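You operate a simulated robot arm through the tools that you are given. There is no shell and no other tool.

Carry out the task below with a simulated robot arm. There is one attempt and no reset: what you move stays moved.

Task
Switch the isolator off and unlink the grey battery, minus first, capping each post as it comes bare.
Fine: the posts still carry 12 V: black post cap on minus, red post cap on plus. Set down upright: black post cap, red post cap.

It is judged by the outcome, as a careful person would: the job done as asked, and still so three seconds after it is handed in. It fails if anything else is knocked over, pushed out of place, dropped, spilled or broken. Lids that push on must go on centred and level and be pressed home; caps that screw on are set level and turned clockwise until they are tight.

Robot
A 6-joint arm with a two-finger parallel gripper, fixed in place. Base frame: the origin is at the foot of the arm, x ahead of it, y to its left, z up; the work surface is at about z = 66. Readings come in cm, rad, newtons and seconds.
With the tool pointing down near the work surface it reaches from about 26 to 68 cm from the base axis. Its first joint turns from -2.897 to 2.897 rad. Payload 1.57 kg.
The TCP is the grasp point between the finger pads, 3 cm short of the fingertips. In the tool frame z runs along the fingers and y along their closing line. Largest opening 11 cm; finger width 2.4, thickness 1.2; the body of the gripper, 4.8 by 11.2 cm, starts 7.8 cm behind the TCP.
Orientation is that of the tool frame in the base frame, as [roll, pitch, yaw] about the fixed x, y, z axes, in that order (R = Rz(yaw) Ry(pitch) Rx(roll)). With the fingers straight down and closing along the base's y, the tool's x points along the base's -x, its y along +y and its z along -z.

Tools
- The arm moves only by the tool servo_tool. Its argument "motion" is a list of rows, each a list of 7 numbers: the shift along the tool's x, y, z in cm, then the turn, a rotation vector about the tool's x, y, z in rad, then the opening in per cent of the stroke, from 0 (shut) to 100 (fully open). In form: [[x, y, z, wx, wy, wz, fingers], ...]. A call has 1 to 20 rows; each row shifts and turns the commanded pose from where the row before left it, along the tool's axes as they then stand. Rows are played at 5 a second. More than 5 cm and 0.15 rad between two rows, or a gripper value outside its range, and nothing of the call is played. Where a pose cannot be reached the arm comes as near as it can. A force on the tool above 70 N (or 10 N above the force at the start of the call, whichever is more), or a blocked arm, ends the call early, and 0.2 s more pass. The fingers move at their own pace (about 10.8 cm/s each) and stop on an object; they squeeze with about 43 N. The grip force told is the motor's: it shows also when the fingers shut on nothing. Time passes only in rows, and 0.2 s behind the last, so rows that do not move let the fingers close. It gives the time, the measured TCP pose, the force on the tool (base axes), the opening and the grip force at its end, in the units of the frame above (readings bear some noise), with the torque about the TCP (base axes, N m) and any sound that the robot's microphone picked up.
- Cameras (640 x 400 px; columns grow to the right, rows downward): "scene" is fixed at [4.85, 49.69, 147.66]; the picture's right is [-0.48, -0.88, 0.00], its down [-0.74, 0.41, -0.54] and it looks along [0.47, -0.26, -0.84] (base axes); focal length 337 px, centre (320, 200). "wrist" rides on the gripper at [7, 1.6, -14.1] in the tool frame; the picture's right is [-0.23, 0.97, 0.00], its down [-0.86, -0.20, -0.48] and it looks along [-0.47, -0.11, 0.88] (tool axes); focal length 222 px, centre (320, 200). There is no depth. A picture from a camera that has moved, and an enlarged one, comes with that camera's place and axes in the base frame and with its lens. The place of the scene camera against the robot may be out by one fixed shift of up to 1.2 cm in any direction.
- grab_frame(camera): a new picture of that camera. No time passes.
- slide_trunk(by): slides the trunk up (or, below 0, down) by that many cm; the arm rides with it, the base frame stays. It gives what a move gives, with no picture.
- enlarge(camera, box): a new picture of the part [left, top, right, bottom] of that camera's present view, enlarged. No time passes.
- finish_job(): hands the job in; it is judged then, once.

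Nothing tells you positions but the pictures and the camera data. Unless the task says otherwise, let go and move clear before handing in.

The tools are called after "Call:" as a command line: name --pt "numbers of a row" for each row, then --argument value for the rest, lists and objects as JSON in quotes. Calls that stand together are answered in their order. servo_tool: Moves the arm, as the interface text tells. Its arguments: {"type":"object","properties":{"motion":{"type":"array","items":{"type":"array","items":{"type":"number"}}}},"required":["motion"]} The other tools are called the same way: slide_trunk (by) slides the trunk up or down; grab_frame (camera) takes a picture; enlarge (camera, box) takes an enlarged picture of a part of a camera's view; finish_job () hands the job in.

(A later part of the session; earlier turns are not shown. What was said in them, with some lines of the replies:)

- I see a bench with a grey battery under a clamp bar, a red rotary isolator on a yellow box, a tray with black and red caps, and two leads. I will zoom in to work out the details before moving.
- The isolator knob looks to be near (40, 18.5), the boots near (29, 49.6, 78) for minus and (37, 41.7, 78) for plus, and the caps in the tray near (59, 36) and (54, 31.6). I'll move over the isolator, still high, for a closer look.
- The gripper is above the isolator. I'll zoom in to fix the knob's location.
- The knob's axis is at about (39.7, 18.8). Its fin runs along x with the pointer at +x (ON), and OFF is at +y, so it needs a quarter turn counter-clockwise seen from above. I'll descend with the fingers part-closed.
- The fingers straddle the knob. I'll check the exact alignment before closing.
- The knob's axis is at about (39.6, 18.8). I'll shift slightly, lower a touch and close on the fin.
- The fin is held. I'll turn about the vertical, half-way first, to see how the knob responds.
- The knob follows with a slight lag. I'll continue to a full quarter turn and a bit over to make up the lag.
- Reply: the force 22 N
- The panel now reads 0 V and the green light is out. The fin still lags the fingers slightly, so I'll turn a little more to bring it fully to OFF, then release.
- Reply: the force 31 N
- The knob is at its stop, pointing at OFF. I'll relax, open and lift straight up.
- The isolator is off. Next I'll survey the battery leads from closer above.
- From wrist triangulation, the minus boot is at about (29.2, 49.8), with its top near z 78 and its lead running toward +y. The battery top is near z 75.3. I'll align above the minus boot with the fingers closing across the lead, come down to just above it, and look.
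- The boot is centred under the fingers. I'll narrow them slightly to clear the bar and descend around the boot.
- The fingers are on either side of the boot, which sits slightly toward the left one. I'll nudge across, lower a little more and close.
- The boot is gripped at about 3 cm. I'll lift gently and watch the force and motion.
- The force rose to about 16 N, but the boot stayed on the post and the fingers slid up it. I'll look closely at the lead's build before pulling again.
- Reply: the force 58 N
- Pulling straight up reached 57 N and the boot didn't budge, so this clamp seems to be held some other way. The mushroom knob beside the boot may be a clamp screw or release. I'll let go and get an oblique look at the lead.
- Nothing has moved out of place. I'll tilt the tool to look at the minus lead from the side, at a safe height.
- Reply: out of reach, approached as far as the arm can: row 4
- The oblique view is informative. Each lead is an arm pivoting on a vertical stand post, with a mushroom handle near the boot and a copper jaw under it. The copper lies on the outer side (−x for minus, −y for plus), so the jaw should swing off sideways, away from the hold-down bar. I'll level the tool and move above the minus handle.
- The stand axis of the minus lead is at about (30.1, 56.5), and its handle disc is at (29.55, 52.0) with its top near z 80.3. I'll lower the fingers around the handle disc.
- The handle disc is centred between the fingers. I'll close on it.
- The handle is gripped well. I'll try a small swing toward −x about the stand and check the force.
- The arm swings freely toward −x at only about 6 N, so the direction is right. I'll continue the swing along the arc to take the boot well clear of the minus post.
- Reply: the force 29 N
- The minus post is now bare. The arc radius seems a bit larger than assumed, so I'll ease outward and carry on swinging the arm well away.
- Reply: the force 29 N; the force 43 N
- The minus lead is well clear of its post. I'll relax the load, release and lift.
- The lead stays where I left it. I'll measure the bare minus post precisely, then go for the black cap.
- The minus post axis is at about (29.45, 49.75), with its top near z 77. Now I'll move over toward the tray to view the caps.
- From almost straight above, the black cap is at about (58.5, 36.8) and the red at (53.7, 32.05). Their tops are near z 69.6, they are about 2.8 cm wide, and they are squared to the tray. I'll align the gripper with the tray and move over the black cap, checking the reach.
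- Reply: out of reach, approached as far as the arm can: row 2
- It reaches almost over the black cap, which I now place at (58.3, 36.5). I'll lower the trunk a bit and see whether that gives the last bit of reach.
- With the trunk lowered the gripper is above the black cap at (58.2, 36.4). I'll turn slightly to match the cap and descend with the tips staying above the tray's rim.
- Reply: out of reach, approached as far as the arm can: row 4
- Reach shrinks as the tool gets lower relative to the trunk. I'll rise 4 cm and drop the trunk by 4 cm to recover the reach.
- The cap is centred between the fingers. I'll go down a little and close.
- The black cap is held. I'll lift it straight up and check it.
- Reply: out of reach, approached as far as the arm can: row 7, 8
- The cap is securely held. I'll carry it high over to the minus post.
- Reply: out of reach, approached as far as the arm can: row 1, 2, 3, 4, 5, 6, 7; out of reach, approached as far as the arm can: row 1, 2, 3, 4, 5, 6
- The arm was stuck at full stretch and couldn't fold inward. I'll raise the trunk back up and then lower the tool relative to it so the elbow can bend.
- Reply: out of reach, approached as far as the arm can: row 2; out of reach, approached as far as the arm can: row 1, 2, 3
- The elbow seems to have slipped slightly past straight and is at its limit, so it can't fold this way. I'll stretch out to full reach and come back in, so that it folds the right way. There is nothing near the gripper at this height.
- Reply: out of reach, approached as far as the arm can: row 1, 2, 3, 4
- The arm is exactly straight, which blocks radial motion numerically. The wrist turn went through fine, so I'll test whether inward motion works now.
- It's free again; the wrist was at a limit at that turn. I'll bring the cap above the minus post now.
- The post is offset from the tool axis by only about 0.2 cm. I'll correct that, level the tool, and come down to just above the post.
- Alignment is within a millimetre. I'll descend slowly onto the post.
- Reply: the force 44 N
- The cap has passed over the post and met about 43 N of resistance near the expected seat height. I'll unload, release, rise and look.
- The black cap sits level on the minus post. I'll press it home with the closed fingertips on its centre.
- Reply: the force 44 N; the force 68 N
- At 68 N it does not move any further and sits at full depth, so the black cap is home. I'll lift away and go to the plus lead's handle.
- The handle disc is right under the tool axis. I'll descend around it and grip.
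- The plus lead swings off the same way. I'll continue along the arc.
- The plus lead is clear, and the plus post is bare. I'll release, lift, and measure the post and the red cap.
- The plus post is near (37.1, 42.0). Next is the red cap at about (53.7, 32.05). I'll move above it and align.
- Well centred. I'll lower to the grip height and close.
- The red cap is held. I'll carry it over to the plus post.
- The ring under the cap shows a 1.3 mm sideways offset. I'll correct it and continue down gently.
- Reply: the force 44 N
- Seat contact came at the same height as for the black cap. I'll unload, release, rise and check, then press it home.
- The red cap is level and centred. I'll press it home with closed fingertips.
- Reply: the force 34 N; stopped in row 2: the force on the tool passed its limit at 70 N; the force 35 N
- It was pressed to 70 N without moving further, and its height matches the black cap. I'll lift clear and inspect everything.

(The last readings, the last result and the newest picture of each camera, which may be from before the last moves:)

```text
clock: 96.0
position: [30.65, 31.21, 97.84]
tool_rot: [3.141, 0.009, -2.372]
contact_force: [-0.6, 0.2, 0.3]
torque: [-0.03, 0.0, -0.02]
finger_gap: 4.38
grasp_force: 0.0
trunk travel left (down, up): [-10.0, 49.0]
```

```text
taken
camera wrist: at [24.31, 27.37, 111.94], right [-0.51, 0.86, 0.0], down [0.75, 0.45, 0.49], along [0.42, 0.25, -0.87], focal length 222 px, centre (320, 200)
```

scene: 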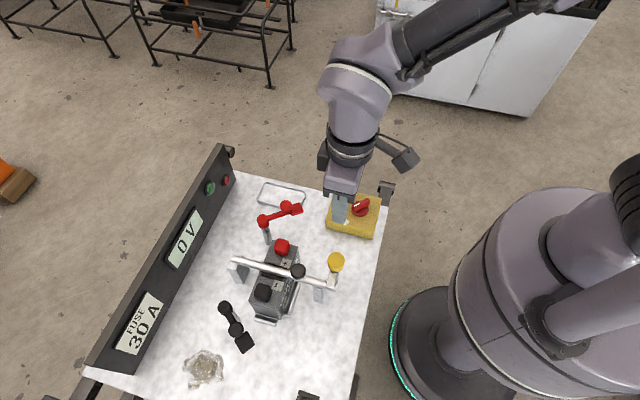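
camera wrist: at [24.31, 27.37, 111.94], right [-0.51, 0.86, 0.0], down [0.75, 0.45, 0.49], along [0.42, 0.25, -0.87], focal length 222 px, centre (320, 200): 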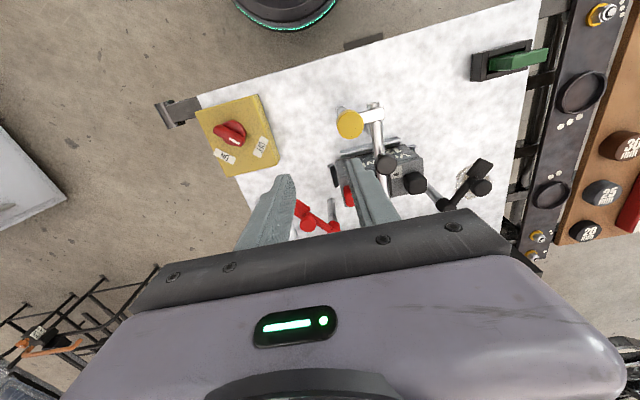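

Call:
enlarge --camera "scene" --box '[210, 170, 330, 360]'

Call:
enlarge --camera "scene" --box '[240, 230, 310, 310]'

Call:
enlarge --camera "scene" --box '[320, 170, 400, 240]'

Call:
enlarge --camera "wrist" --box '[195, 90, 285, 180]'

```text
2.11 times, centred on (270, 265) of scene
camera zoom: at [4.85, 49.69, 147.66], right [-0.48, -0.88, 0.0], down [-0.74, 0.41, -0.54], along [0.47, -0.26, -0.84], focal length 709 px, centre (425, 63)
```

zoom: 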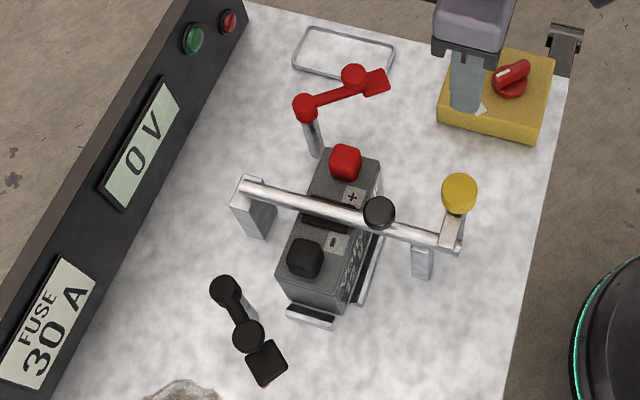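

```text
5.00 times, centred on (275, 270) of scene
camera zoom: at [4.85, 49.69, 147.66], right [-0.48, -0.88, 0.0], down [-0.74, 0.41, -0.54], along [0.47, -0.26, -0.84], focal length 1683 px, centre (545, -150)
```

zoom: 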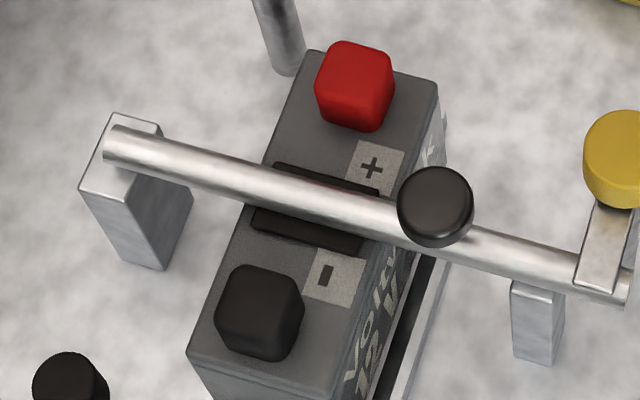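

```text
5.71 times, centred on (360, 205) of scene
camera zoom: at [4.85, 49.69, 147.66], right [-0.48, -0.88, 0.0], down [-0.74, 0.41, -0.54], along [0.47, -0.26, -0.84], focal length 1924 px, centre (91, 171)
```

zoom: 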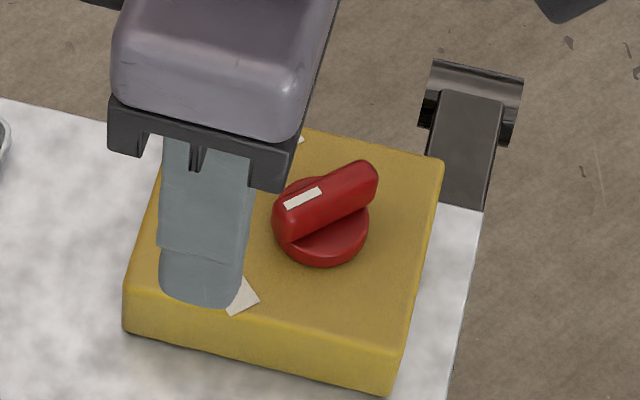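

```text
4.44 times, centred on (240, 135) of wrist
camera zoom: at [24.31, 27.37, 111.94], right [-0.51, 0.86, 0.0], down [0.75, 0.45, 0.49], along [0.42, 0.25, -0.87], focal length 987 px, centre (676, 489)
```

zoom: 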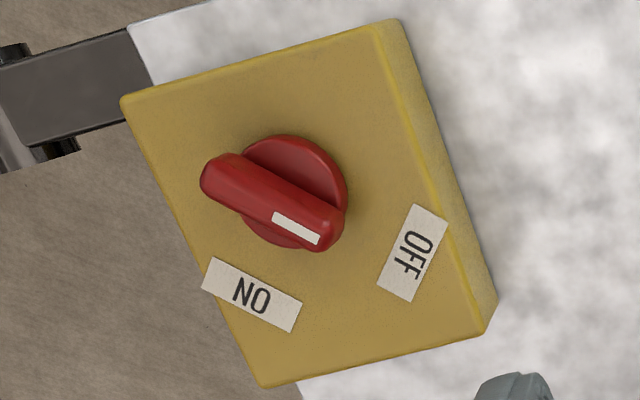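

The isolator points to OFF and the panel reads 0 V. Both leads are swung clear, and the black cap on minus and the red cap on plus are seated level. Nothing else has been disturbed and the gripper is clear, so I'm handing the job in.

Call:
finish_job

```text
The job is handed in.
```

The job is done and handed in. The isolator is off and the grey battery is unlinked, minus lead first. The black cap is on minus and the red cap is on plus.

- **Isolator:** the knob points to OFF, the green lamp is out and the panel reads 0 V.
- **Leads:** each lead swings sideways off its post. I first pulled straight up on the minus boot, to about 57 N, and it did not move. I then swung both leads well clear by their handles, and they stayed where I left them.
- **Caps:** each cap went on before the next lead was touched. I pressed both down with about 70 N until they would go no further. They sit level, and both ended at the same height.

The last pictures show nothing else knocked over or moved, and the gripper is clear of the bench. The hand-in returned no verdict.
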